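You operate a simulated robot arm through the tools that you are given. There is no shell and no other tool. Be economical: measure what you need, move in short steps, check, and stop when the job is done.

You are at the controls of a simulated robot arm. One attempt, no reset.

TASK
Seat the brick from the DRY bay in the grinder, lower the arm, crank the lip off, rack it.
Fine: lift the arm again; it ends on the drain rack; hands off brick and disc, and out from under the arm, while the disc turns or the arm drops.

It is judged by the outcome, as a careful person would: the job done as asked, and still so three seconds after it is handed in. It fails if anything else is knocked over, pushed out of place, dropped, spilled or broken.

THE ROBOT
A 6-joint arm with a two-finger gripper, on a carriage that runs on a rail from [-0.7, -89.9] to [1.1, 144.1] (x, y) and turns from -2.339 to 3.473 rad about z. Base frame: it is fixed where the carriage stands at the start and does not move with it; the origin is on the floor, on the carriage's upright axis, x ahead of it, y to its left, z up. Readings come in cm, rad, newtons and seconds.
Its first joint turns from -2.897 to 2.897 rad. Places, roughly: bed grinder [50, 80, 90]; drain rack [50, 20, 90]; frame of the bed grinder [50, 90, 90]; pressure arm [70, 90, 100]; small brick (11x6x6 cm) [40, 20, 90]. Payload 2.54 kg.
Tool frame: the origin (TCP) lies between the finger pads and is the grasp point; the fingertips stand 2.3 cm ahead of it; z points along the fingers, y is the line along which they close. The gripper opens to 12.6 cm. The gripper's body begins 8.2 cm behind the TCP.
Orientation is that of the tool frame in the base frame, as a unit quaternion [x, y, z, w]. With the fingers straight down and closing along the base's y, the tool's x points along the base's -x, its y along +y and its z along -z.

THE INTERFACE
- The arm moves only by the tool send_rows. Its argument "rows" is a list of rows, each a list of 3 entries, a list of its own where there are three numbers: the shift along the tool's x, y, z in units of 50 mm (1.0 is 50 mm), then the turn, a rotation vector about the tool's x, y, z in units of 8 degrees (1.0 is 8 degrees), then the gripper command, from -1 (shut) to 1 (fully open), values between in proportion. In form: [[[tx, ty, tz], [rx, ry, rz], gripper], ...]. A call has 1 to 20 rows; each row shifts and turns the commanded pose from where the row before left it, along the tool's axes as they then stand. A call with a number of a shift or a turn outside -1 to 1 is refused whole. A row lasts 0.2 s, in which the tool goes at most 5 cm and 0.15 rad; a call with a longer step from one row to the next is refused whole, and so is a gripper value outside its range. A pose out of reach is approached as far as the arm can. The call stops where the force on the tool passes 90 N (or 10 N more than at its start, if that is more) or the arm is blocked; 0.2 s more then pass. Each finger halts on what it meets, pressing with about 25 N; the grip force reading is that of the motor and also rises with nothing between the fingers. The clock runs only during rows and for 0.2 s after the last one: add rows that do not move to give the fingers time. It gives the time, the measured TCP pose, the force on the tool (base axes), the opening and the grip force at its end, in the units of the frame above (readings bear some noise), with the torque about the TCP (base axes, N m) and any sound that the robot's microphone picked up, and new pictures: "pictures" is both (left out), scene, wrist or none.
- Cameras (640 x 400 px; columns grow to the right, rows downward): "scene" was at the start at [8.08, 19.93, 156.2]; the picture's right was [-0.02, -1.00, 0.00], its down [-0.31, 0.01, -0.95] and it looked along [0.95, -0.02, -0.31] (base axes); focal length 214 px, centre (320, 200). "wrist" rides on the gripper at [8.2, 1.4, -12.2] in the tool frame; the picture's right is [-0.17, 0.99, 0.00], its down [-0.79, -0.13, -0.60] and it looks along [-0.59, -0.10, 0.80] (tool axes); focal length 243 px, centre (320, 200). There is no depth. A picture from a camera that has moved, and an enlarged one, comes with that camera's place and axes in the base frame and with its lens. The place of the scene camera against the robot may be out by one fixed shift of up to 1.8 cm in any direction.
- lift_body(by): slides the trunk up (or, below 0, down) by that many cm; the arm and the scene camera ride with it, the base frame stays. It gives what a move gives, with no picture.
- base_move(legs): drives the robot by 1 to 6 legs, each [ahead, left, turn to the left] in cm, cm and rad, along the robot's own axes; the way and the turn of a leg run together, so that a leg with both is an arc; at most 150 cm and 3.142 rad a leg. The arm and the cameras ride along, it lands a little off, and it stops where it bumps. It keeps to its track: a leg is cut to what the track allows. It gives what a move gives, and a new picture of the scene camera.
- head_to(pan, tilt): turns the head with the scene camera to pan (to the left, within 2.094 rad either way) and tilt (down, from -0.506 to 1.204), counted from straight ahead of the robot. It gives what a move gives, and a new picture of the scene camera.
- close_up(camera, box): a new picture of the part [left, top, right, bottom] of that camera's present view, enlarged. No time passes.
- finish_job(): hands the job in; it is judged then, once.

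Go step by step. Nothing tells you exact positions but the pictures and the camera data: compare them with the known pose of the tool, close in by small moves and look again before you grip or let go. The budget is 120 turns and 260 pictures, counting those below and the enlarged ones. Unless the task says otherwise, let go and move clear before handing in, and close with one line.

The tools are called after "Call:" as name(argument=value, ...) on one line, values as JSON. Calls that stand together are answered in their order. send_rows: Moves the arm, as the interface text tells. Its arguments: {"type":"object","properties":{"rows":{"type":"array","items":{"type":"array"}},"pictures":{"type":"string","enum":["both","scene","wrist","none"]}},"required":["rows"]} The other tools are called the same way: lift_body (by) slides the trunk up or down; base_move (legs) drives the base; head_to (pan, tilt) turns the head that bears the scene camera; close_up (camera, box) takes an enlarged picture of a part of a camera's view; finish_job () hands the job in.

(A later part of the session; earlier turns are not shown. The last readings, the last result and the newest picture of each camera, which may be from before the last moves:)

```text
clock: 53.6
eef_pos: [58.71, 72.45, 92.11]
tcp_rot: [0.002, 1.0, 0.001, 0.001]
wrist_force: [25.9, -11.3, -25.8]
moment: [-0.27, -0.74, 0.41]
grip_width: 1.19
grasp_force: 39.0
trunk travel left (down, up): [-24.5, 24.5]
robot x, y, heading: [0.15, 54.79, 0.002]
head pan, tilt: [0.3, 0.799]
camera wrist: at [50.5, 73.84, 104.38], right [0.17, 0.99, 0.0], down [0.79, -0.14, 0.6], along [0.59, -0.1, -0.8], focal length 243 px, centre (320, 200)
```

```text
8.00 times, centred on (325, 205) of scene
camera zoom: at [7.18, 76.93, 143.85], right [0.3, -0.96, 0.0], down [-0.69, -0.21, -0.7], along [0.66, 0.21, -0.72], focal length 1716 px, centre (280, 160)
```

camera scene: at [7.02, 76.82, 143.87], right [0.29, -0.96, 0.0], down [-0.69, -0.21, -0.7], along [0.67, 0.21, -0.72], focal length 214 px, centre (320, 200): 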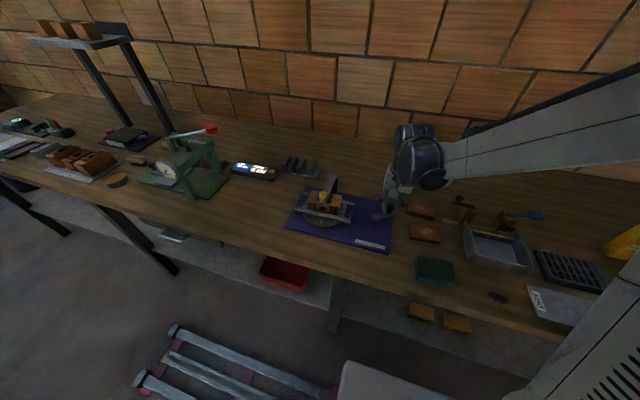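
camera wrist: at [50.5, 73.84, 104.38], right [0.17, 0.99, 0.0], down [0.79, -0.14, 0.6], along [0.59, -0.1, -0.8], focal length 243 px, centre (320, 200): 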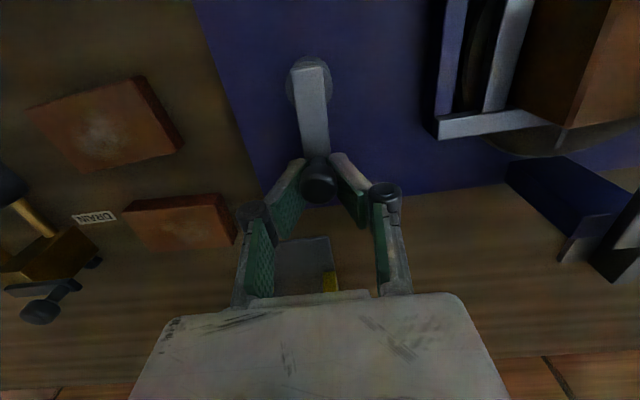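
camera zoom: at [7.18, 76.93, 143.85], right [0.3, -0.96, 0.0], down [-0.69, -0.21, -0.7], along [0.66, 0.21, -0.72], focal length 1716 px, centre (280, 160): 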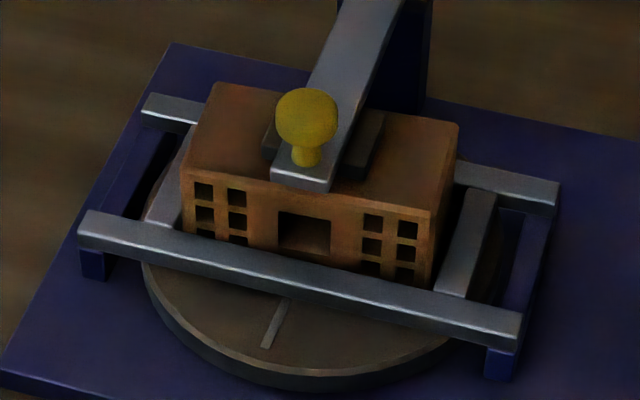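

One full turn done and the disc turns about one-to-one under the brick. I make two more turns and compare the brick's height.

Call:
send_rows(rows=[[[0.025, 0.284, 0], [0, 0, 0], -1], [[0.111, 0.262, 0], [0, 0, 0], -1], [[0.187, 0.215, 0], [0, 0, 0], -1], [[0.244, 0.147, 0], [0, 0, 0], -1], [[0.278, 0.064, 0], [0, 0, 0], -1], [[0.284, -0.025, 0], [0, 0, 0], -1], [[0.262, -0.111, 0], [0, 0, 0], -1], [[0.215, -0.187, 0], [0, 0, 0], -1], [[0.147, -0.244, 0], [0, 0, 0], -1], [[0.064, -0.278, 0], [0, 0, 0], -1], [[-0.025, -0.284, 0], [0, 0, 0], -1], [[-0.111, -0.262, 0], [0, 0, 0], -1], [[-0.187, -0.215, 0], [0, 0, 0], -1], [[-0.244, -0.147, 0], [0, 0, 0], -1], [[-0.278, -0.064, 0], [0, 0, 0], -1], [[-0.284, 0.025, 0], [0, 0, 0], -1], [[-0.262, 0.111, 0], [0, 0, 0], -1], [[-0.215, 0.187, 0], [0, 0, 0], -1], [[-0.147, 0.244, 0], [0, 0, 0], -1], [[-0.064, 0.278, 0], [0, 0, 0], -1]], pictures="none")

Call:
send_rows(rows=[[[0.025, 0.284, 0], [0, 0, 0], -1], [[0.111, 0.262, 0], [0, 0, 0], -1], [[0.187, 0.215, 0], [0, 0, 0], -1], [[0.244, 0.147, 0], [0, 0, 0], -1], [[0.278, 0.064, 0], [0, 0, 0], -1], [[0.284, -0.025, 0], [0, 0, 0], -1], [[0.262, -0.111, 0], [0, 0, 0], -1], [[0.215, -0.187, 0], [0, 0, 0], -1], [[0.147, -0.244, 0], [0, 0, 0], -1], [[0.064, -0.278, 0], [0, 0, 0], -1], [[-0.025, -0.284, 0], [0, 0, 0], -1], [[-0.111, -0.262, 0], [0, 0, 0], -1], [[-0.187, -0.215, 0], [0, 0, 0], -1], [[-0.244, -0.147, 0], [0, 0, 0], -1], [[-0.278, -0.064, 0], [0, 0, 0], -1], [[-0.284, 0.025, 0], [0, 0, 0], -1], [[-0.262, 0.111, 0], [0, 0, 0], -1], [[-0.215, 0.187, 0], [0, 0, 0], -1], [[-0.147, 0.244, 0], [0, 0, 0], -1], [[-0.064, 0.278, 0], [0, 0, 0], -1]], pictures="wrist")

Call:
close_up(camera="scene", box=[290, 180, 360, 230])

```text
clock: 57.8
eef_pos: [58.62, 72.59, 92.14]
tcp_rot: [0.001, 1.0, 0.001, 0.0]
wrist_force: [25.6, -9.1, -25.9]
moment: [-0.21, -0.7, 0.29]
grip_width: 1.19
grasp_force: 39.1
trunk travel left (down, up): [-24.5, 24.5]
robot x, y, heading: [0.55, 54.01, 0.003]
head pan, tilt: [0.3, 0.799]
```

```text
clock: 62.0
eef_pos: [58.75, 72.22, 92.24]
tcp_rot: [0.002, 1.0, 0.0, 0.001]
wrist_force: [28.1, -11.5, -25.2]
moment: [-0.24, -0.96, 0.29]
grip_width: 1.19
grasp_force: 38.7
trunk travel left (down, up): [-24.5, 24.5]
robot x, y, heading: [0.23, 54.79, -0.002]
head pan, tilt: [0.3, 0.799]
camera wrist: at [50.55, 73.76, 104.41], right [0.17, 0.99, 0.0], down [0.79, -0.14, 0.6], along [0.59, -0.1, -0.8], focal length 243 px, centre (320, 200)
```

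wrist: 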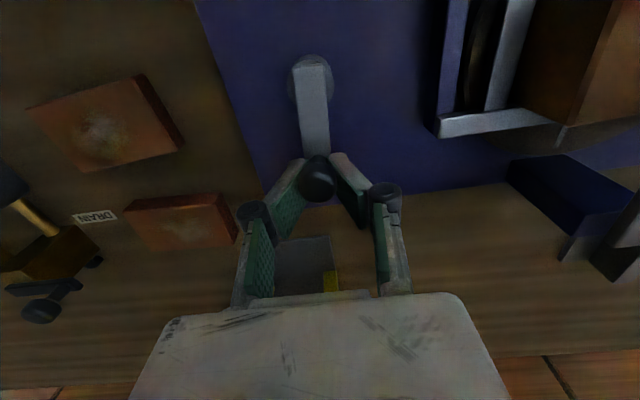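

```text
8.00 times, centred on (325, 205) of scene
camera zoom: at [7.21, 76.92, 143.85], right [0.3, -0.96, 0.0], down [-0.69, -0.21, -0.7], along [0.66, 0.21, -0.72], focal length 1716 px, centre (280, 160)
```

zoom: 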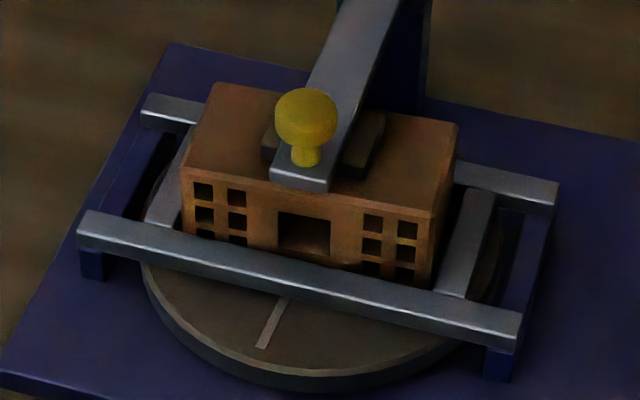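

No clear height change yet. I zoom on the brick's end in the wrist view, where its foot shows in the gap beside the end bar, to see whether the pale lip remains.

Call:
close_up(camera="wrist", box=[430, 0, 640, 160])

Call:
close_up(camera="scene", box=[325, 195, 360, 220])

```text
2.50 times, centred on (535, 80) of wrist
camera zoom: at [50.55, 73.76, 104.41], right [0.17, 0.99, 0.0], down [0.79, -0.14, 0.6], along [0.59, -0.1, -0.8], focal length 606 px, centre (-218, 500)
```

zoom: 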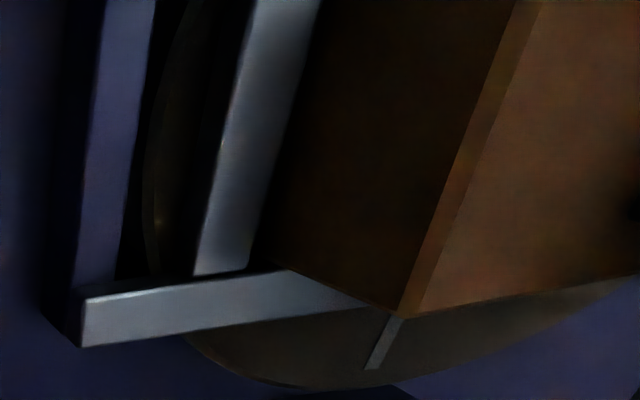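

```text
16.00 times, centred on (342, 208) of scene
camera zoom: at [7.21, 76.92, 143.85], right [0.3, -0.96, 0.0], down [-0.69, -0.21, -0.7], along [0.66, 0.21, -0.72], focal length 3432 px, centre (-40, 80)
```

zoom: 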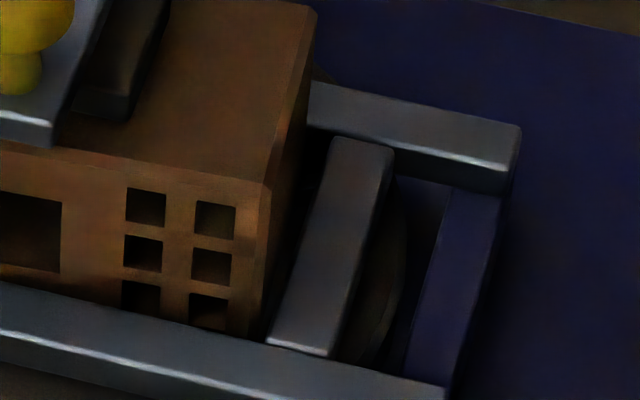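

I can't see the foot well, so I continue with four more turns, watching for forces or sounds to change.

Call:
send_rows(rows=[[[0.025, 0.284, 0], [0, 0, 0], -1], [[0.111, 0.262, 0], [0, 0, 0], -1], [[0.187, 0.215, 0], [0, 0, 0], -1], [[0.244, 0.147, 0], [0, 0, 0], -1], [[0.278, 0.064, 0], [0, 0, 0], -1], [[0.284, -0.025, 0], [0, 0, 0], -1], [[0.262, -0.111, 0], [0, 0, 0], -1], [[0.215, -0.187, 0], [0, 0, 0], -1], [[0.147, -0.244, 0], [0, 0, 0], -1], [[0.064, -0.278, 0], [0, 0, 0], -1], [[-0.025, -0.284, 0], [0, 0, 0], -1], [[-0.111, -0.262, 0], [0, 0, 0], -1], [[-0.187, -0.215, 0], [0, 0, 0], -1], [[-0.244, -0.147, 0], [0, 0, 0], -1], [[-0.278, -0.064, 0], [0, 0, 0], -1], [[-0.284, 0.025, 0], [0, 0, 0], -1], [[-0.262, 0.111, 0], [0, 0, 0], -1], [[-0.215, 0.187, 0], [0, 0, 0], -1], [[-0.147, 0.244, 0], [0, 0, 0], -1], [[-0.064, 0.278, 0], [0, 0, 0], -1]], pictures="none")

Call:
send_rows(rows=[[[0.025, 0.284, 0], [0, 0, 0], -1], [[0.111, 0.262, 0], [0, 0, 0], -1], [[0.187, 0.215, 0], [0, 0, 0], -1], [[0.244, 0.147, 0], [0, 0, 0], -1], [[0.278, 0.064, 0], [0, 0, 0], -1], [[0.284, -0.025, 0], [0, 0, 0], -1], [[0.262, -0.111, 0], [0, 0, 0], -1], [[0.215, -0.187, 0], [0, 0, 0], -1], [[0.147, -0.244, 0], [0, 0, 0], -1], [[0.064, -0.278, 0], [0, 0, 0], -1], [[-0.025, -0.284, 0], [0, 0, 0], -1], [[-0.111, -0.262, 0], [0, 0, 0], -1], [[-0.187, -0.215, 0], [0, 0, 0], -1], [[-0.244, -0.147, 0], [0, 0, 0], -1], [[-0.278, -0.064, 0], [0, 0, 0], -1], [[-0.284, 0.025, 0], [0, 0, 0], -1], [[-0.262, 0.111, 0], [0, 0, 0], -1], [[-0.215, 0.187, 0], [0, 0, 0], -1], [[-0.147, 0.244, 0], [0, 0, 0], -1], [[-0.064, 0.278, 0], [0, 0, 0], -1]], pictures="none")

Call:
close_up(camera="scene", box=[290, 180, 360, 230])

```text
clock: 66.2
eef_pos: [58.63, 72.45, 92.18]
tcp_rot: [0.001, 1.0, 0.0, 0.001]
wrist_force: [21.7, -12.2, -26.2]
moment: [-0.18, -0.63, 0.51]
grip_width: 1.17
grasp_force: 38.5
trunk travel left (down, up): [-24.5, 24.5]
robot x, y, heading: [0.26, 54.58, 0.002]
head pan, tilt: [0.3, 0.799]
```

```text
clock: 70.4
eef_pos: [58.58, 72.55, 92.13]
tcp_rot: [0.001, 1.0, 0.001, 0.0]
wrist_force: [27.1, -12.9, -28.9]
moment: [-0.12, -0.78, 0.4]
grip_width: 1.18
grasp_force: 38.6
trunk travel left (down, up): [-24.5, 24.5]
robot x, y, heading: [0.36, 54.48, 0.001]
head pan, tilt: [0.3, 0.799]
```

```text
8.00 times, centred on (325, 205) of scene
camera zoom: at [7.2, 76.93, 143.85], right [0.3, -0.96, 0.0], down [-0.69, -0.21, -0.7], along [0.66, 0.21, -0.72], focal length 1716 px, centre (280, 160)
```

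zoom: 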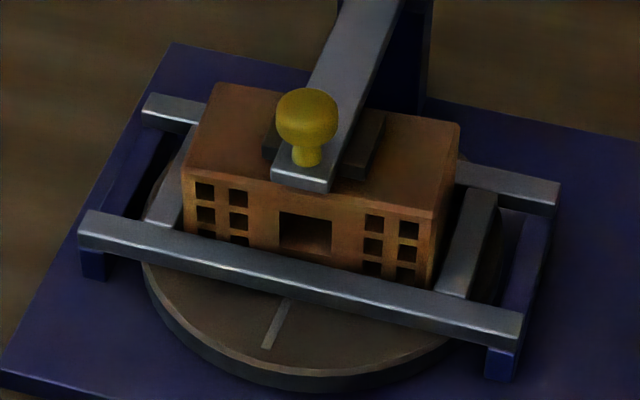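

About six turns done. Two more, then I'll release the crank and inspect the brick.

Call:
send_rows(rows=[[[0.025, 0.284, 0], [0, 0, 0], -1], [[0.111, 0.262, 0], [0, 0, 0], -1], [[0.187, 0.215, 0], [0, 0, 0], -1], [[0.244, 0.147, 0], [0, 0, 0], -1], [[0.278, 0.064, 0], [0, 0, 0], -1], [[0.284, -0.025, 0], [0, 0, 0], -1], [[0.262, -0.111, 0], [0, 0, 0], -1], [[0.215, -0.187, 0], [0, 0, 0], -1], [[0.147, -0.244, 0], [0, 0, 0], -1], [[0.064, -0.278, 0], [0, 0, 0], -1], [[-0.025, -0.284, 0], [0, 0, 0], -1], [[-0.111, -0.262, 0], [0, 0, 0], -1], [[-0.187, -0.215, 0], [0, 0, 0], -1], [[-0.244, -0.147, 0], [0, 0, 0], -1], [[-0.278, -0.064, 0], [0, 0, 0], -1], [[-0.284, 0.025, 0], [0, 0, 0], -1], [[-0.262, 0.111, 0], [0, 0, 0], -1], [[-0.215, 0.187, 0], [0, 0, 0], -1], [[-0.147, 0.244, 0], [0, 0, 0], -1], [[-0.064, 0.278, 0], [0, 0, 0], -1]], pictures="none")

Call:
send_rows(rows=[[[0.025, 0.284, 0], [0, 0, 0], -1], [[0.111, 0.262, 0], [0, 0, 0], -1], [[0.187, 0.215, 0], [0, 0, 0], -1], [[0.244, 0.147, 0], [0, 0, 0], -1], [[0.278, 0.064, 0], [0, 0, 0], -1], [[0.284, -0.025, 0], [0, 0, 0], -1], [[0.262, -0.111, 0], [0, 0, 0], -1], [[0.215, -0.187, 0], [0, 0, 0], -1], [[0.147, -0.244, 0], [0, 0, 0], -1], [[0.064, -0.278, 0], [0, 0, 0], -1], [[-0.025, -0.284, 0], [0, 0, 0], -1], [[-0.111, -0.262, 0], [0, 0, 0], -1], [[-0.187, -0.215, 0], [0, 0, 0], -1], [[-0.244, -0.147, 0], [0, 0, 0], -1], [[-0.278, -0.064, 0], [0, 0, 0], -1]], pictures="none")

Call:
send_rows(rows=[[[0, 0, 0], [0, 0, 0], -0.2], [[0, 0, 0], [0, 0, 0], -0.2], [[0, 0, 0], [0, 0, 0], -0.2], [[0, 0, 0], [0, 0, 0], -0.2], [[0, 0, -0.6], [0, 0, 0], -0.2], [[0, 0, -0.9], [0, 0, 0], -0.2], [[0, 0, -0.9], [0, 0, 0], -0.2], [[0, 0, -0.9], [0, 0, 0], -0.2], [[0, 0, 0], [0, 0, 0], -0.2]], pictures="both")

Call:
close_up(camera="scene", box=[270, 160, 410, 260])

```text
clock: 74.6
eef_pos: [58.71, 72.47, 92.12]
tcp_rot: [0.001, 1.0, 0.001, 0.0]
wrist_force: [30.2, -7.9, -24.9]
moment: [-0.22, -0.76, 0.18]
grip_width: 1.19
grasp_force: 38.4
trunk travel left (down, up): [-24.5, 24.5]
robot x, y, heading: [0.16, 54.33, -0.003]
head pan, tilt: [0.3, 0.799]
```

```text
clock: 77.8
eef_pos: [53.51, 68.18, 92.13]
tcp_rot: [0.001, 1.0, -0.001, 0.0]
wrist_force: [-12.1, 16.1, -28.8]
moment: [-0.01, 0.21, 0.37]
grip_width: 1.19
grasp_force: 39.3
trunk travel left (down, up): [-24.5, 24.5]
robot x, y, heading: [0.61, 54.42, -0.001]
head pan, tilt: [0.3, 0.799]
```

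```text
clock: 79.8
eef_pos: [53.23, 68.15, 108.86]
tcp_rot: [0.001, 1.0, 0.0, -0.001]
wrist_force: [-0.3, 1.5, 1.0]
moment: [-0.02, -0.03, 0.01]
grip_width: 5.03
grasp_force: 0.1
trunk travel left (down, up): [-24.5, 24.5]
robot x, y, heading: [0.41, 54.47, 0.0]
head pan, tilt: [0.3, 0.799]
camera scene: at [6.84, 76.95, 143.87], right [0.3, -0.96, 0.0], down [-0.68, -0.21, -0.7], along [0.67, 0.21, -0.72], focal length 214 px, centre (320, 200)
camera wrist: at [45.2, 69.47, 121.06], right [0.17, 0.99, 0.0], down [0.79, -0.14, 0.6], along [0.59, -0.1, -0.8], focal length 243 px, centre (320, 200)
```

scene: 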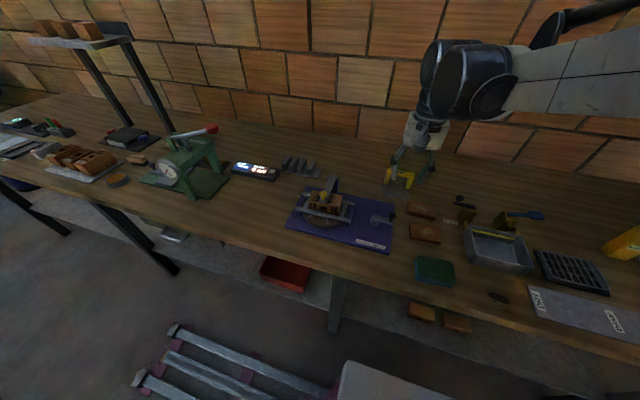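
wrist: 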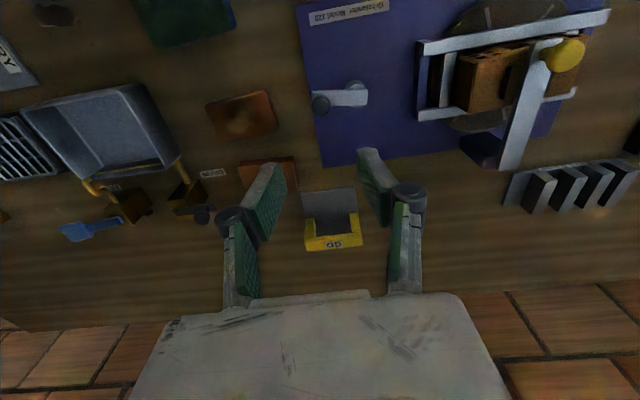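

```text
4.00 times, centred on (340, 210) of scene
camera zoom: at [6.84, 76.95, 143.87], right [0.3, -0.96, 0.0], down [-0.68, -0.21, -0.7], along [0.67, 0.21, -0.72], focal length 858 px, centre (240, 160)
```

zoom: 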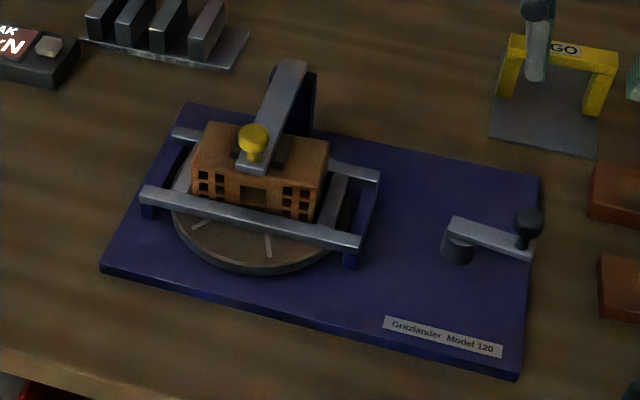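

The crank is back where it started and the hands are off it. Now I go in front of the lowered arm to measure its yellow knob for lifting.

Call:
send_rows(rows=[[[0.52, 0.84, 0], [0, 0, 0], -0.2], [[0.52, 0.84, 0], [0, 0, 0], -0.2], [[0.52, 0.84, 0], [0, 0, 0], -0.2], [[0.52, 0.84, 0], [0, 0, 0], -0.2], [[0.52, 0.84, 0], [0, 0, 0], -0.2], [[0, 0, 0], [0, 0, 0], -0.2]], pictures="wrist")

Call:
close_up(camera="wrist", box=[250, 130, 410, 250])

```text
clock: 81.2
eef_pos: [40.55, 89.25, 108.86]
tcp_rot: [0.002, 1.0, 0.0, 0.001]
wrist_force: [-0.5, 0.4, 0.2]
moment: [-0.01, -0.02, 0.01]
grip_width: 5.07
grasp_force: 0.1
trunk travel left (down, up): [-24.5, 24.5]
robot x, y, heading: [0.14, 54.49, -0.003]
head pan, tilt: [0.3, 0.799]
camera wrist: at [32.34, 90.62, 121.11], right [0.17, 0.99, 0.0], down [0.79, -0.14, 0.6], along [0.59, -0.1, -0.8], focal length 243 px, centre (320, 200)
```

wrist: 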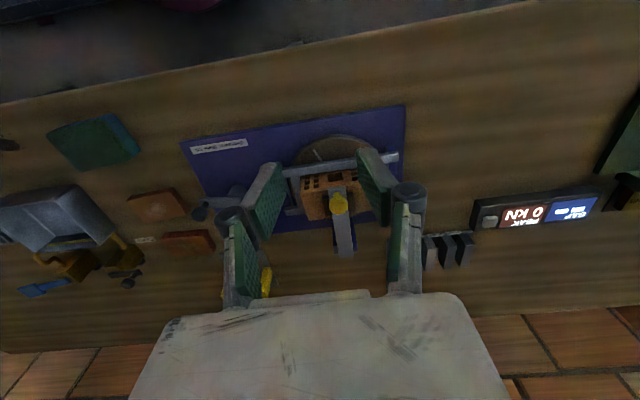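

```text
3.33 times, centred on (330, 190) of wrist
camera zoom: at [32.34, 90.62, 121.11], right [0.17, 0.99, 0.0], down [0.79, -0.14, 0.6], along [0.59, -0.1, -0.8], focal length 809 px, centre (287, 233)
```

zoom: 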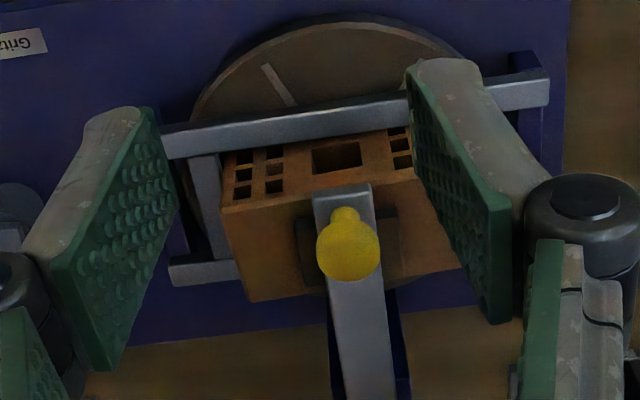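

The knob ball is at about (51.25, 89.67, 97.0) and the hinge near (63.4, 95.7), radius about 12.2 cm. I go over the knob and check before gripping.

Call:
send_rows(rows=[[[-0.72, 0.03, 0], [0, 0, 0], -0.2], [[-0.72, 0.03, 0], [0, 0, 0], -0.2], [[-0.7, 0.024, 0], [0, 0, 0], -0.2], [[0, 0, 0.7], [0, 0, 0], -0.2], [[0, 0, 0.5], [0, 0, 0], -0.2], [[0, 0, 0], [0, 0, 0], -0.2]], pictures="wrist")

Call:
close_up(camera="scene", box=[280, 150, 380, 230])

```text
clock: 82.6
eef_pos: [51.27, 89.56, 102.92]
tcp_rot: [0.002, 1.0, -0.001, -0.001]
wrist_force: [1.3, 0.6, 0.4]
moment: [0.0, -0.01, 0.01]
grip_width: 5.05
grasp_force: 0.0
trunk travel left (down, up): [-24.5, 24.5]
robot x, y, heading: [0.4, 54.55, 0.002]
head pan, tilt: [0.3, 0.799]
camera wrist: at [43.11, 91.0, 115.01], right [0.17, 0.99, 0.0], down [0.79, -0.14, 0.6], along [0.59, -0.1, -0.8], focal length 243 px, centre (320, 200)
```

wrist: 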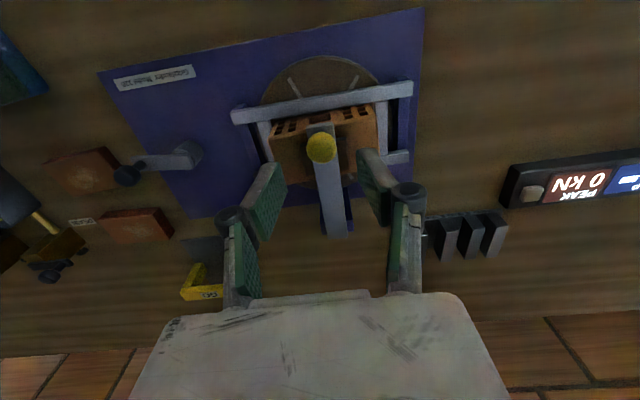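

```text
5.00 times, centred on (330, 190) of scene
camera zoom: at [6.89, 76.97, 143.87], right [0.3, -0.96, 0.0], down [-0.69, -0.21, -0.7], along [0.67, 0.21, -0.72], focal length 1072 px, centre (270, 250)
```

zoom: 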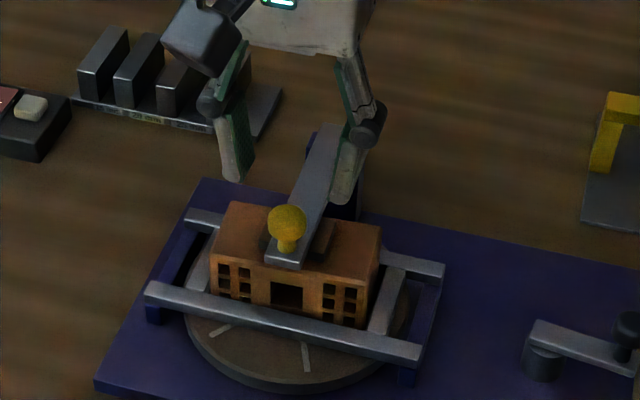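

The knob is dead below. I lower onto it and grip its neck.

Call:
send_rows(rows=[[[0, 0.02, 0.5], [0, 0, 0], -0.2], [[0, 0, 0.35], [0, 0, 0], -0.2], [[0, 0, 0.21], [0, 0, 0], -0.2], [[0, 0, 0], [0, 0, 0], -0.2], [[0, 0, 0], [0, 0, 0], -1], [[0, 0, 0], [0, 0, 0], -1], [[0, 0, 0], [0, 0, 0], -1]], pictures="wrist")

Call:
close_up(camera="scene", box=[280, 150, 380, 230])

```text
clock: 84.2
eef_pos: [51.28, 89.67, 97.52]
tcp_rot: [0.002, 1.0, 0.0, -0.001]
wrist_force: [-1.4, -1.5, -2.1]
moment: [0.0, 0.16, 0.0]
grip_width: 1.81
grasp_force: 44.0
trunk travel left (down, up): [-24.5, 24.5]
robot x, y, heading: [0.29, 54.61, 0.001]
head pan, tilt: [0.3, 0.799]
camera wrist: at [43.11, 91.12, 109.73], right [0.17, 0.99, 0.0], down [0.79, -0.14, 0.6], along [0.59, -0.1, -0.8], focal length 243 px, centre (320, 200)
```

wrist: 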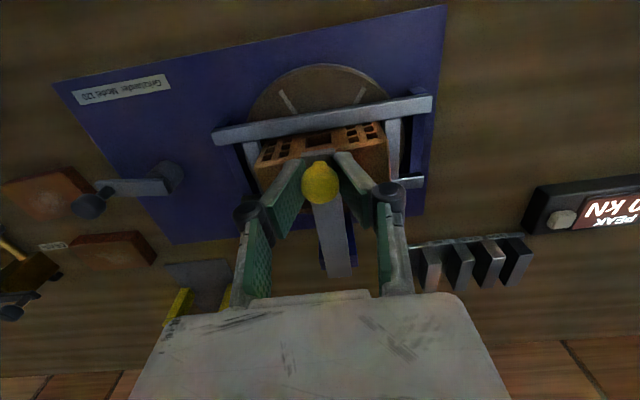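

```text
5.00 times, centred on (330, 190) of scene
camera zoom: at [6.88, 76.95, 143.86], right [0.3, -0.96, 0.0], down [-0.69, -0.21, -0.7], along [0.67, 0.21, -0.72], focal length 1072 px, centre (270, 250)
```

zoom: 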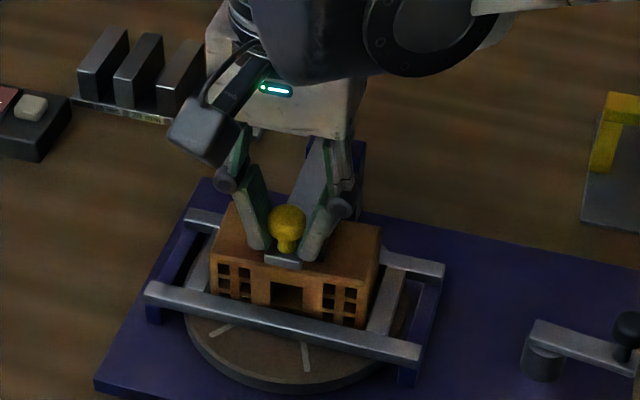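

The fingers are hooked under the ball. I lift the arm along its arc, first about 22°.

Call:
send_rows(rows=[[[-0.036, 0, -0.23], [0, 0, 0], -1], [[-0.056, 0, -0.228], [0, 0, 0], -1], [[-0.08, 0, -0.22], [0, 0, 0], -1], [[-0.1, 0, -0.212], [0, 0, 0], -1]], pictures="wrist")

Call:
close_up(camera="scene", box=[280, 140, 380, 220])

```text
clock: 85.2
eef_pos: [52.79, 89.75, 101.94]
tcp_rot: [0.002, 1.0, 0.001, -0.001]
wrist_force: [10.4, -0.2, -21.8]
moment: [0.08, 1.34, -0.01]
grip_width: 1.79
grasp_force: 43.3
trunk travel left (down, up): [-24.5, 24.5]
robot x, y, heading: [0.36, 54.94, 0.001]
head pan, tilt: [0.3, 0.799]
camera wrist: at [44.64, 91.11, 114.08], right [0.17, 0.99, 0.0], down [0.79, -0.14, 0.6], along [0.59, -0.1, -0.8], focal length 243 px, centre (320, 200)
```

wrist: 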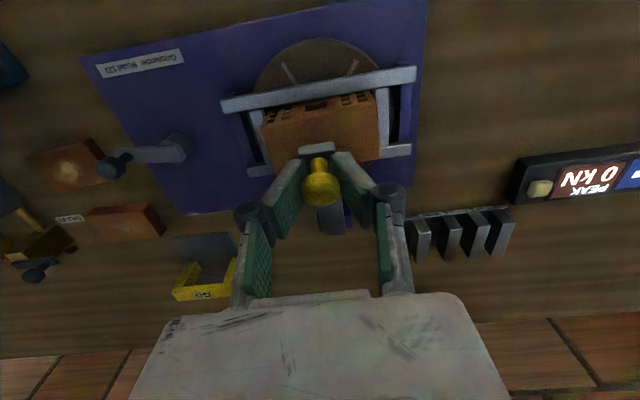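

```text
5.00 times, centred on (330, 180) of scene
camera zoom: at [7.08, 77.02, 143.84], right [0.3, -0.96, 0.0], down [-0.69, -0.21, -0.7], along [0.66, 0.21, -0.72], focal length 1072 px, centre (270, 300)
```

zoom: 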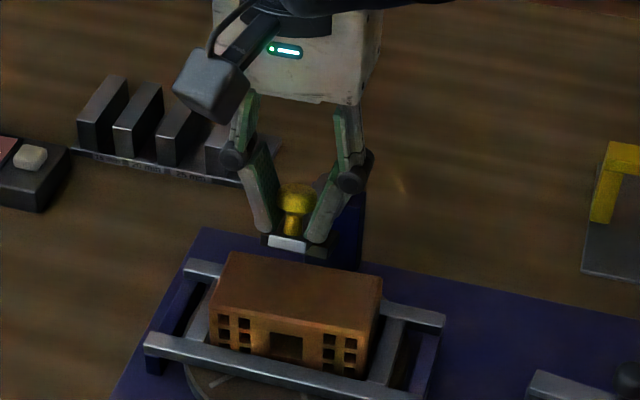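

The arm is lifting cleanly with about 22 N. I continue along the arc.

Call:
send_rows(rows=[[[-0.12, 0, -0.2], [0, 0, 0], -1], [[-0.138, 0, -0.19], [0, 0, 0], -1], [[-0.156, 0, -0.174], [0, 0, 0], -1], [[-0.172, 0, -0.16], [0, 0, 0], -1], [[-0.186, 0, -0.14], [0, 0, 0], -1], [[-0.2, 0, -0.124], [0, 0, 0], -1]], pictures="wrist")

Call:
close_up(camera="scene", box=[280, 130, 380, 210])

```text
clock: 86.6
eef_pos: [57.58, 89.61, 106.78]
tcp_rot: [0.002, 1.0, -0.001, -0.001]
wrist_force: [2.9, -5.3, -34.2]
moment: [-0.06, 1.44, -0.01]
grip_width: 2.1
grasp_force: 44.8
trunk travel left (down, up): [-24.5, 24.5]
robot x, y, heading: [0.62, 54.41, -0.007]
head pan, tilt: [0.3, 0.799]
camera wrist: at [49.51, 91.08, 119.06], right [0.17, 0.99, 0.0], down [0.79, -0.14, 0.6], along [0.59, -0.1, -0.8], focal length 243 px, centre (320, 200)
```

wrist: 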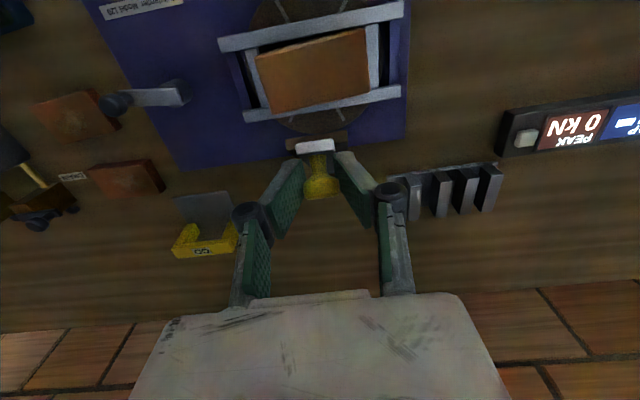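

```text
5.00 times, centred on (330, 170) of scene
camera zoom: at [7.09, 77.02, 143.83], right [0.3, -0.96, 0.0], down [-0.69, -0.21, -0.7], along [0.66, 0.21, -0.72], focal length 1072 px, centre (270, 350)
```

zoom: 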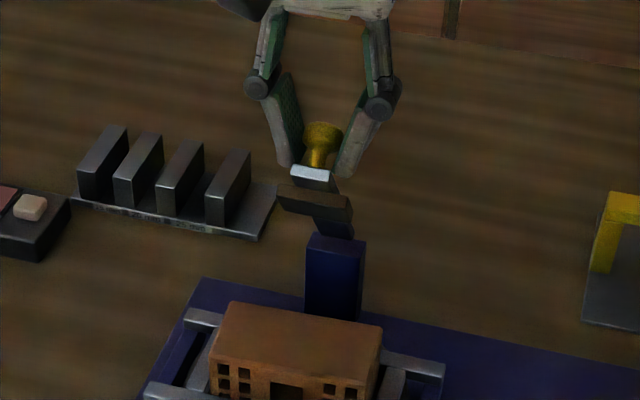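

Past halfway, with 34 N pulling down, so I flatten the path slightly and continue over the top.

Call:
send_rows(rows=[[[-0.21, 0, -0.04], [0, 0, 0], -1], [[-0.218, 0, -0.05], [0, 0, 0], -1], [[-0.226, 0, -0.045], [0, 0, 0], -1], [[-0.23, 0, -0.02], [0, 0, 0], -1], [[-0.234, 0, -0.01], [0, 0, 0], -1]], pictures="wrist")

Call:
close_up(camera="scene", box=[280, 120, 380, 200])

```text
clock: 87.8
eef_pos: [63.09, 89.55, 107.74]
tcp_rot: [0.002, 1.0, -0.001, 0.001]
wrist_force: [-9.7, -7.4, -21.3]
moment: [-0.14, 1.3, -0.01]
grip_width: 1.93
grasp_force: 43.8
trunk travel left (down, up): [-24.5, 24.5]
robot x, y, heading: [0.24, 54.28, -0.0]
head pan, tilt: [0.3, 0.799]
camera wrist: at [54.96, 91.04, 119.9], right [0.17, 0.99, 0.0], down [0.79, -0.14, 0.6], along [0.59, -0.1, -0.8], focal length 243 px, centre (320, 200)
```

wrist: 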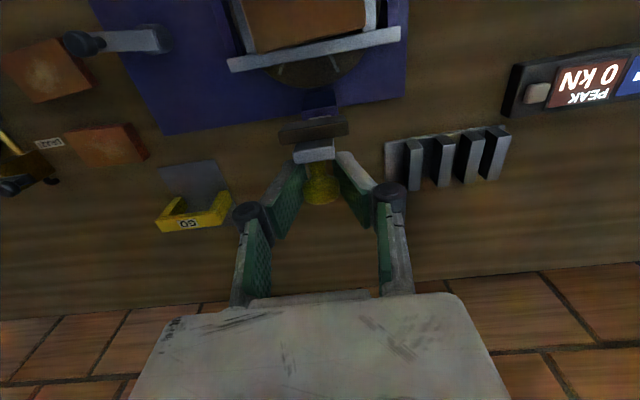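

```text
5.00 times, centred on (330, 160) of scene
camera zoom: at [6.9, 76.97, 143.85], right [0.3, -0.96, 0.0], down [-0.69, -0.21, -0.7], along [0.67, 0.21, -0.72], focal length 1072 px, centre (270, 400)
```

zoom: 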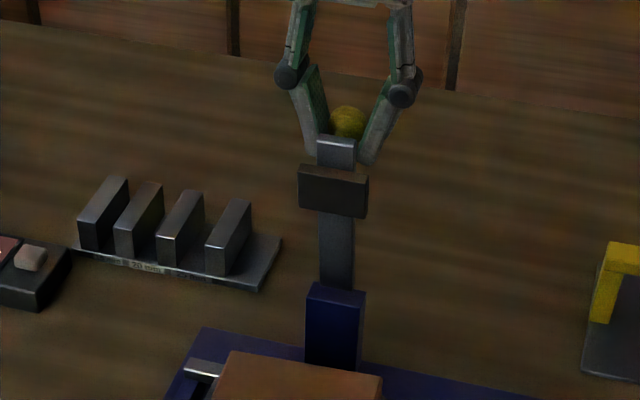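

The arm is nearly upright. I bring it on back to its rest.

Call:
send_rows(rows=[[[-0.234, 0, 0.01], [0, 0, 0], -1], [[-0.232, 0, 0.03], [0, 0, 0], -1], [[-0.23, 0, 0.05], [0, 0, 0], -1], [[-0.22, 0, 0.07], [0, 0, 0], -1]], pictures="wrist")

Call:
close_up(camera="scene", box=[280, 120, 380, 200])

```text
clock: 88.8
eef_pos: [67.69, 89.53, 106.92]
tcp_rot: [0.002, 1.0, 0.0, 0.001]
wrist_force: [-15.8, -8.7, -20.0]
moment: [-0.04, 1.06, 0.05]
grip_width: 1.92
grasp_force: 44.0
trunk travel left (down, up): [-24.5, 24.5]
robot x, y, heading: [0.27, 54.46, 0.002]
head pan, tilt: [0.3, 0.799]
camera wrist: at [59.42, 91.0, 119.16], right [0.17, 0.99, 0.0], down [0.79, -0.14, 0.6], along [0.59, -0.1, -0.8], focal length 243 px, centre (320, 200)
```

wrist: 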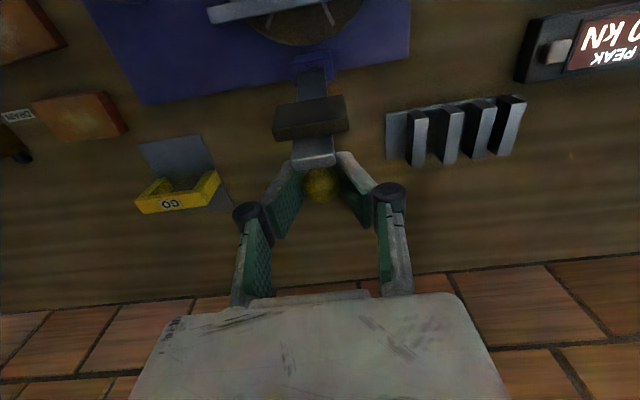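

```text
5.00 times, centred on (330, 160) of scene
camera zoom: at [6.85, 76.95, 143.87], right [0.3, -0.96, 0.0], down [-0.68, -0.21, -0.7], along [0.67, 0.21, -0.72], focal length 1072 px, centre (270, 400)
```

zoom: 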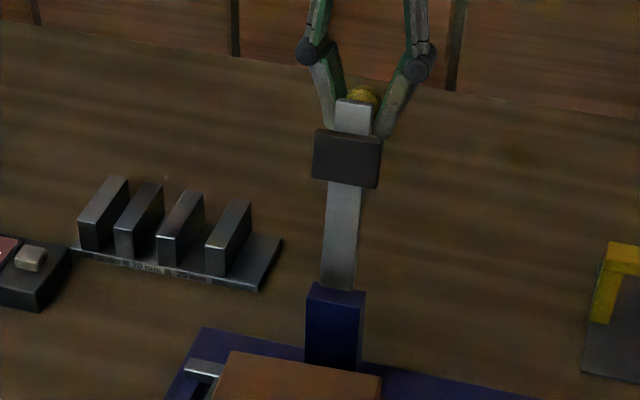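

It leans back almost at its original rest. I ease it the last centimetre, open, and lift off straight up.

Call:
send_rows(rows=[[[-0.1, 0, 0.04], [0, 0, 0], -1], [[-0.08, 0, 0.04], [0, 0, 0], -1], [[0, 0, 0], [0, 0, 0], -0.2], [[0, 0, 0], [0, 0, 0], -0.1], [[0, 0, 0], [0, 0, 0], -0.1], [[0, 0, 0], [0, 0, 0], -0.1], [[0, 0, 0], [0, 0, 0], -0.1]], pictures="wrist")

Call:
close_up(camera="scene", box=[280, 120, 380, 200])

```text
clock: 90.4
eef_pos: [68.54, 89.57, 106.56]
tcp_rot: [0.002, 1.0, 0.0, 0.0]
wrist_force: [0.9, -0.4, -0.2]
moment: [0.0, -0.01, -0.03]
grip_width: 5.65
grasp_force: 0.0
trunk travel left (down, up): [-24.5, 24.5]
robot x, y, heading: [0.64, 54.23, -0.0]
head pan, tilt: [0.3, 0.799]
camera wrist: at [60.34, 91.03, 118.73], right [0.17, 0.99, 0.0], down [0.79, -0.14, 0.6], along [0.59, -0.1, -0.8], focal length 243 px, centre (320, 200)
```

wrist: 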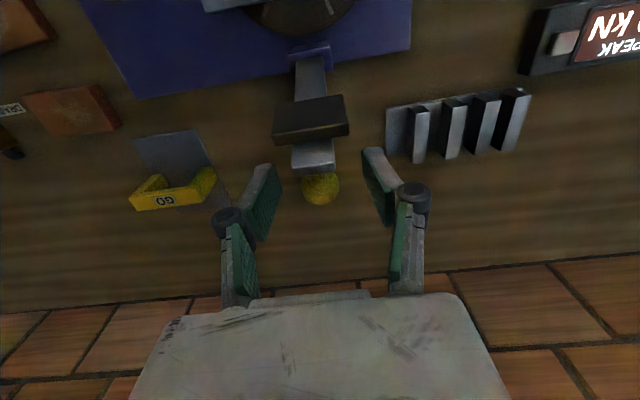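

```text
5.00 times, centred on (330, 160) of scene
camera zoom: at [6.87, 76.96, 143.87], right [0.3, -0.96, 0.0], down [-0.68, -0.21, -0.7], along [0.67, 0.21, -0.72], focal length 1072 px, centre (270, 400)
```

zoom: 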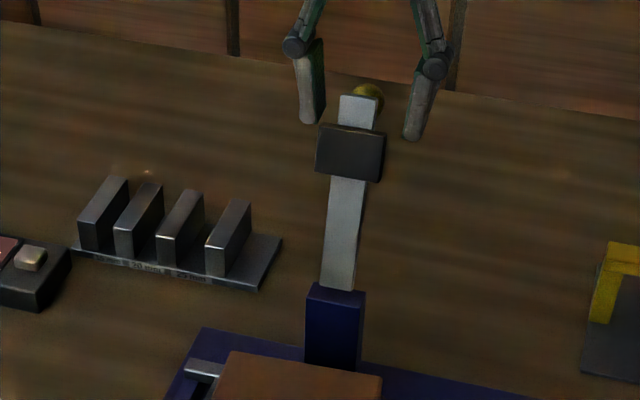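

The pressure arm rests exactly as at the start and is free. I rise and go back in front to look at the brick.

Call:
send_rows(rows=[[[0, 0, -0.8], [0, 0, 0], -0.1], [[0, 0, -0.8], [0, 0, 0], -0.1], [[0, 0, -0.8], [0, 0, 0], -0.1], [[0.8, 0, 0], [0, 0, 0], 1], [[0.8, 0, 0], [0, 0, 0], 1], [[0.8, 0, 0], [0, 0, 0], 1], [[0.8, 0, 0], [0, 0, 0], 1], [[0.8, 0, 0], [0, 0, 0], 1], [[0.6, 0, 0.6], [0, 0, 0], 1], [[0, 0, 0.6], [0, 0, 0], 1], [[0, 0, 0], [0, 0, 0], 1]], pictures="both")

Call:
close_up(camera="wrist", box=[240, 60, 440, 200])

Call:
close_up(camera="scene", box=[290, 180, 360, 230])

```text
clock: 92.8
eef_pos: [45.61, 89.64, 112.39]
tcp_rot: [0.002, 1.0, 0.0, 0.0]
wrist_force: [0.9, 0.1, 0.5]
moment: [-0.02, 0.02, -0.01]
grip_width: 12.59
grasp_force: 0.1
trunk travel left (down, up): [-24.5, 24.5]
robot x, y, heading: [0.42, 54.49, 0.003]
head pan, tilt: [0.3, 0.799]
camera scene: at [6.9, 76.97, 143.86], right [0.3, -0.96, 0.0], down [-0.69, -0.21, -0.7], along [0.67, 0.21, -0.72], focal length 214 px, centre (320, 200)
camera wrist: at [37.39, 91.13, 124.64], right [0.17, 0.99, 0.0], down [0.79, -0.14, 0.6], along [0.59, -0.1, -0.8], focal length 243 px, centre (320, 200)
```

scene: 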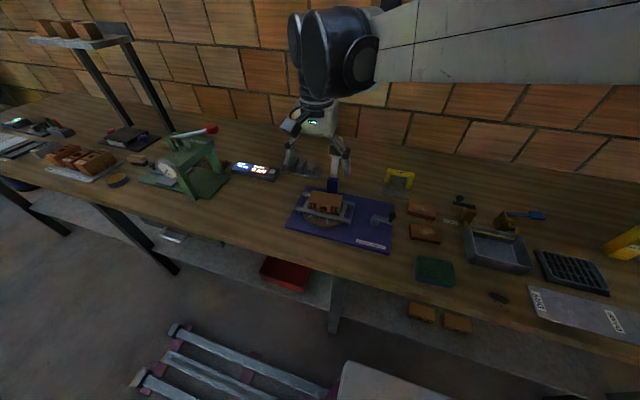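
wrist: 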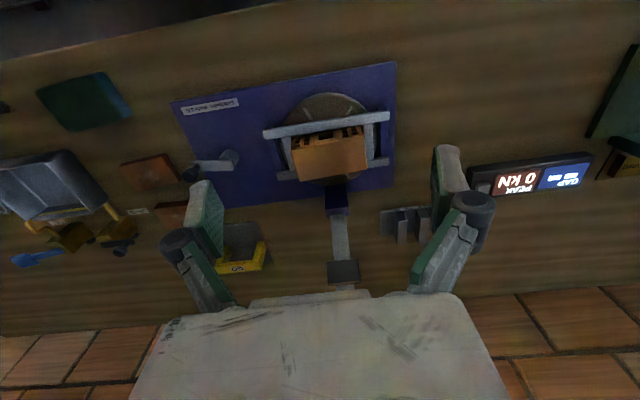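

```text
2.86 times, centred on (340, 130) of wrist
camera zoom: at [37.39, 91.13, 124.64], right [0.17, 0.99, 0.0], down [0.79, -0.14, 0.6], along [0.59, -0.1, -0.8], focal length 693 px, centre (263, 400)
```

zoom: 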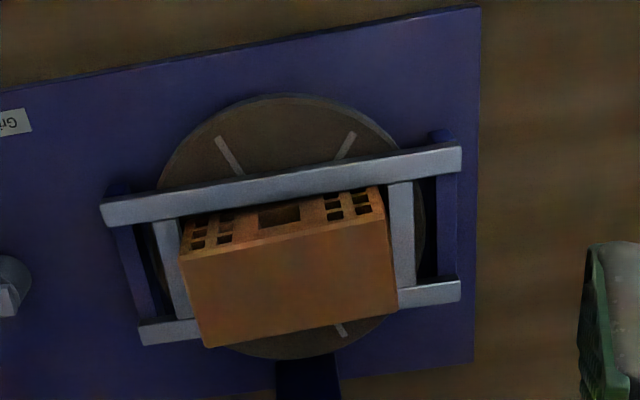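

```text
8.00 times, centred on (325, 205) of scene
camera zoom: at [6.9, 76.97, 143.86], right [0.3, -0.96, 0.0], down [-0.69, -0.21, -0.7], along [0.67, 0.21, -0.72], focal length 1716 px, centre (280, 160)
```

zoom: 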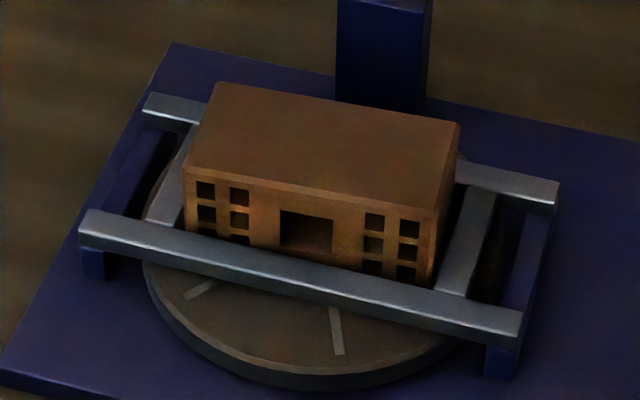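

The brick now sits slightly turned (about 4°) in its pocket, with more play than before, a sign the lip is gone. I go over it at that angle, lower, and grip it.

Call:
send_rows(rows=[[[-0.83, 0.015, 0], [0, 0, 0], 1], [[-0.83, 0.015, 0], [0, 0, -0.45], 1], [[0, 0, 0.8], [0, 0, 0], 1], [[0, 0, 0.8], [0, 0, 0], 1], [[0, 0, 0.8], [0, 0, 0], 1], [[0, 0, 0.8], [0, 0, 0], 1], [[0, 0, 0.4], [0, 0, 0], 1], [[0, 0, 0], [0, 0, 0], 1]], pictures="wrist")

Call:
close_up(camera="scene", box=[280, 150, 380, 230])

```text
clock: 94.6
eef_pos: [53.98, 89.77, 94.33]
tcp_rot: [-0.03, 1.0, -0.001, 0.0]
wrist_force: [0.6, 0.3, -0.8]
moment: [-0.01, 0.02, 0.04]
grip_width: 12.6
grasp_force: 0.0
trunk travel left (down, up): [-24.5, 24.5]
robot x, y, heading: [0.5, 54.19, 0.0]
head pan, tilt: [0.3, 0.799]
camera wrist: at [45.66, 90.66, 106.65], right [0.11, 0.99, 0.0], down [0.8, -0.09, 0.6], along [0.59, -0.06, -0.8], focal length 243 px, centre (320, 200)
```

wrist: 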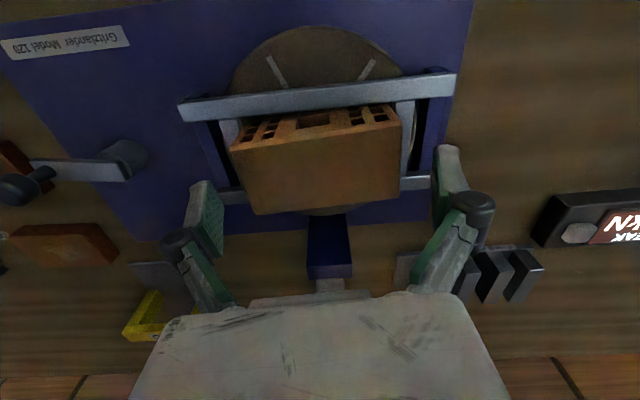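

```text
5.00 times, centred on (330, 190) of scene
camera zoom: at [6.89, 76.96, 143.87], right [0.3, -0.96, 0.0], down [-0.69, -0.21, -0.7], along [0.67, 0.21, -0.72], focal length 1072 px, centre (270, 250)
```

zoom: 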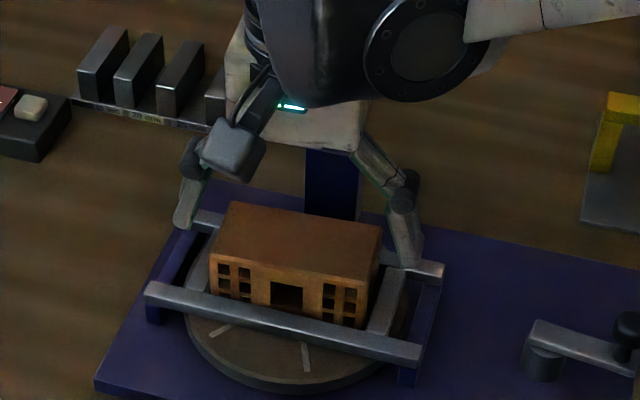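

The fingers straddle the brick squarely. I lower the last 2 cm and grip.

Call:
send_rows(rows=[[[0, 0, 0.2], [0, 0, 0], 1], [[0, 0, 0.18], [0, 0, 0], 1], [[0, 0, 0], [0, 0, 0], 1], [[0, 0, 0], [0, 0, 0], 0.3], [[0, 0, 0], [0, 0, 0], 0.3], [[0, 0, 0], [0, 0, 0], 0.3], [[0, 0, 0], [0, 0, 0], 0.3]], pictures="none")

```text
clock: 96.2
eef_pos: [54.04, 89.77, 92.56]
tcp_rot: [-0.03, 1.0, 0.0, 0.0]
wrist_force: [1.2, -0.6, 1.7]
moment: [-0.11, -0.03, -0.59]
grip_width: 10.52
grasp_force: 25.2
trunk travel left (down, up): [-24.5, 24.5]
robot x, y, heading: [0.67, 54.4, -0.001]
head pan, tilt: [0.3, 0.799]
```

Gripped at 10.5 cm. I lift gently, turn it back square, and pull it back for inspection of the underside edge.

Call:
send_rows(rows=[[[0, 0, -0.1], [0, 0, 0], 0.2], [[0, 0, -0.3], [0, 0, 0], 0.2], [[0, 0, -0.5], [0, 0, 0], 0.2], [[0, 0, -0.8], [0, 0, 0], 0.2], [[0, 0, -0.8], [0, 0, 0], 0.2], [[0, 0, -0.8], [0, 0, 0.45], 0.2], [[0.6, 0, -0.3], [0, 0, 0], 0.2], [[0.8, 0, 0], [0, 0, 0], 0.2], [[0.8, 0, 0], [0, 0, 0], 0.2], [[0.8, 0, 0], [0, 0, 0], 0.2], [[0, 0, 0], [0, 0, 0], 0.2]], pictures="both")

Call:
close_up(camera="scene", box=[260, 130, 400, 240])

Call:
close_up(camera="wrist", box=[200, 80, 440, 240])

```text
clock: 98.6
eef_pos: [38.76, 89.95, 110.54]
tcp_rot: [0.002, 1.0, -0.001, 0.0]
wrist_force: [-0.4, 0.2, -3.4]
moment: [0.05, -0.06, 0.0]
grip_width: 10.47
grasp_force: 25.1
trunk travel left (down, up): [-24.5, 24.5]
robot x, y, heading: [0.45, 54.49, -0.0]
head pan, tilt: [0.3, 0.799]
camera scene: at [6.81, 76.95, 143.87], right [0.3, -0.96, 0.0], down [-0.68, -0.21, -0.7], along [0.67, 0.21, -0.72], focal length 214 px, centre (320, 200)
camera wrist: at [30.59, 91.32, 122.83], right [0.17, 0.99, 0.0], down [0.79, -0.14, 0.6], along [0.59, -0.1, -0.8], focal length 243 px, centre (320, 200)
```

scene: 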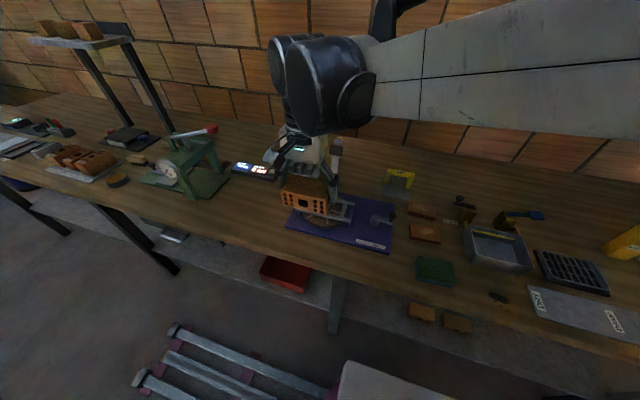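
wrist: 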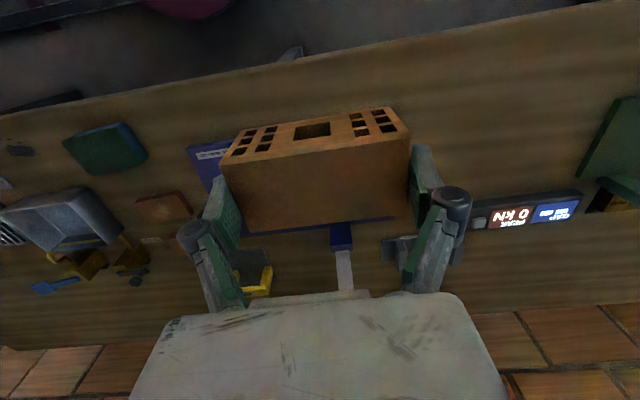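

```text
3.64 times, centred on (330, 185) of scene
camera zoom: at [6.81, 76.95, 143.87], right [0.3, -0.96, 0.0], down [-0.68, -0.21, -0.7], along [0.67, 0.21, -0.72], focal length 780 px, centre (284, 254)
```

zoom: 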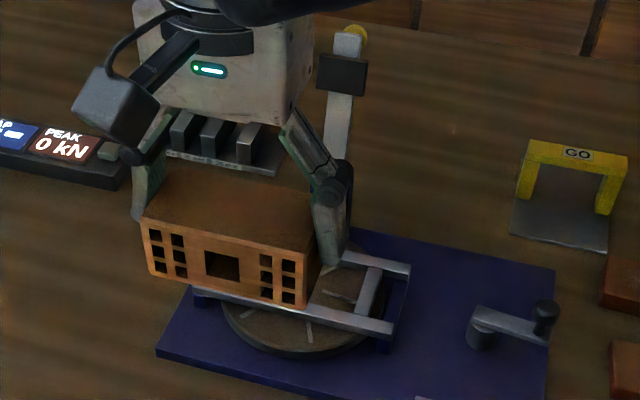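

```text
2.50 times, centred on (320, 160) of wrist
camera zoom: at [30.59, 91.32, 122.83], right [0.17, 0.99, 0.0], down [0.79, -0.14, 0.6], along [0.59, -0.1, -0.8], focal length 606 px, centre (320, 300)
```

zoom: 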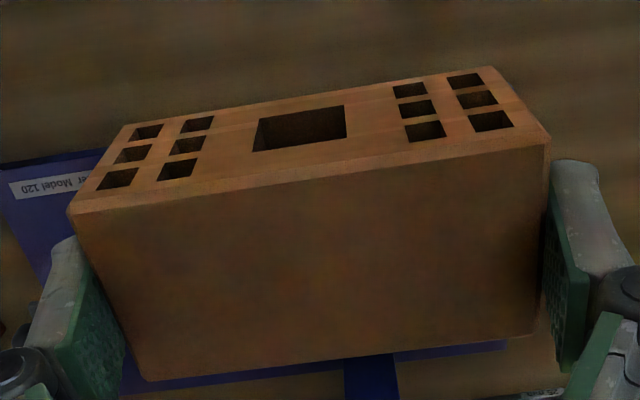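

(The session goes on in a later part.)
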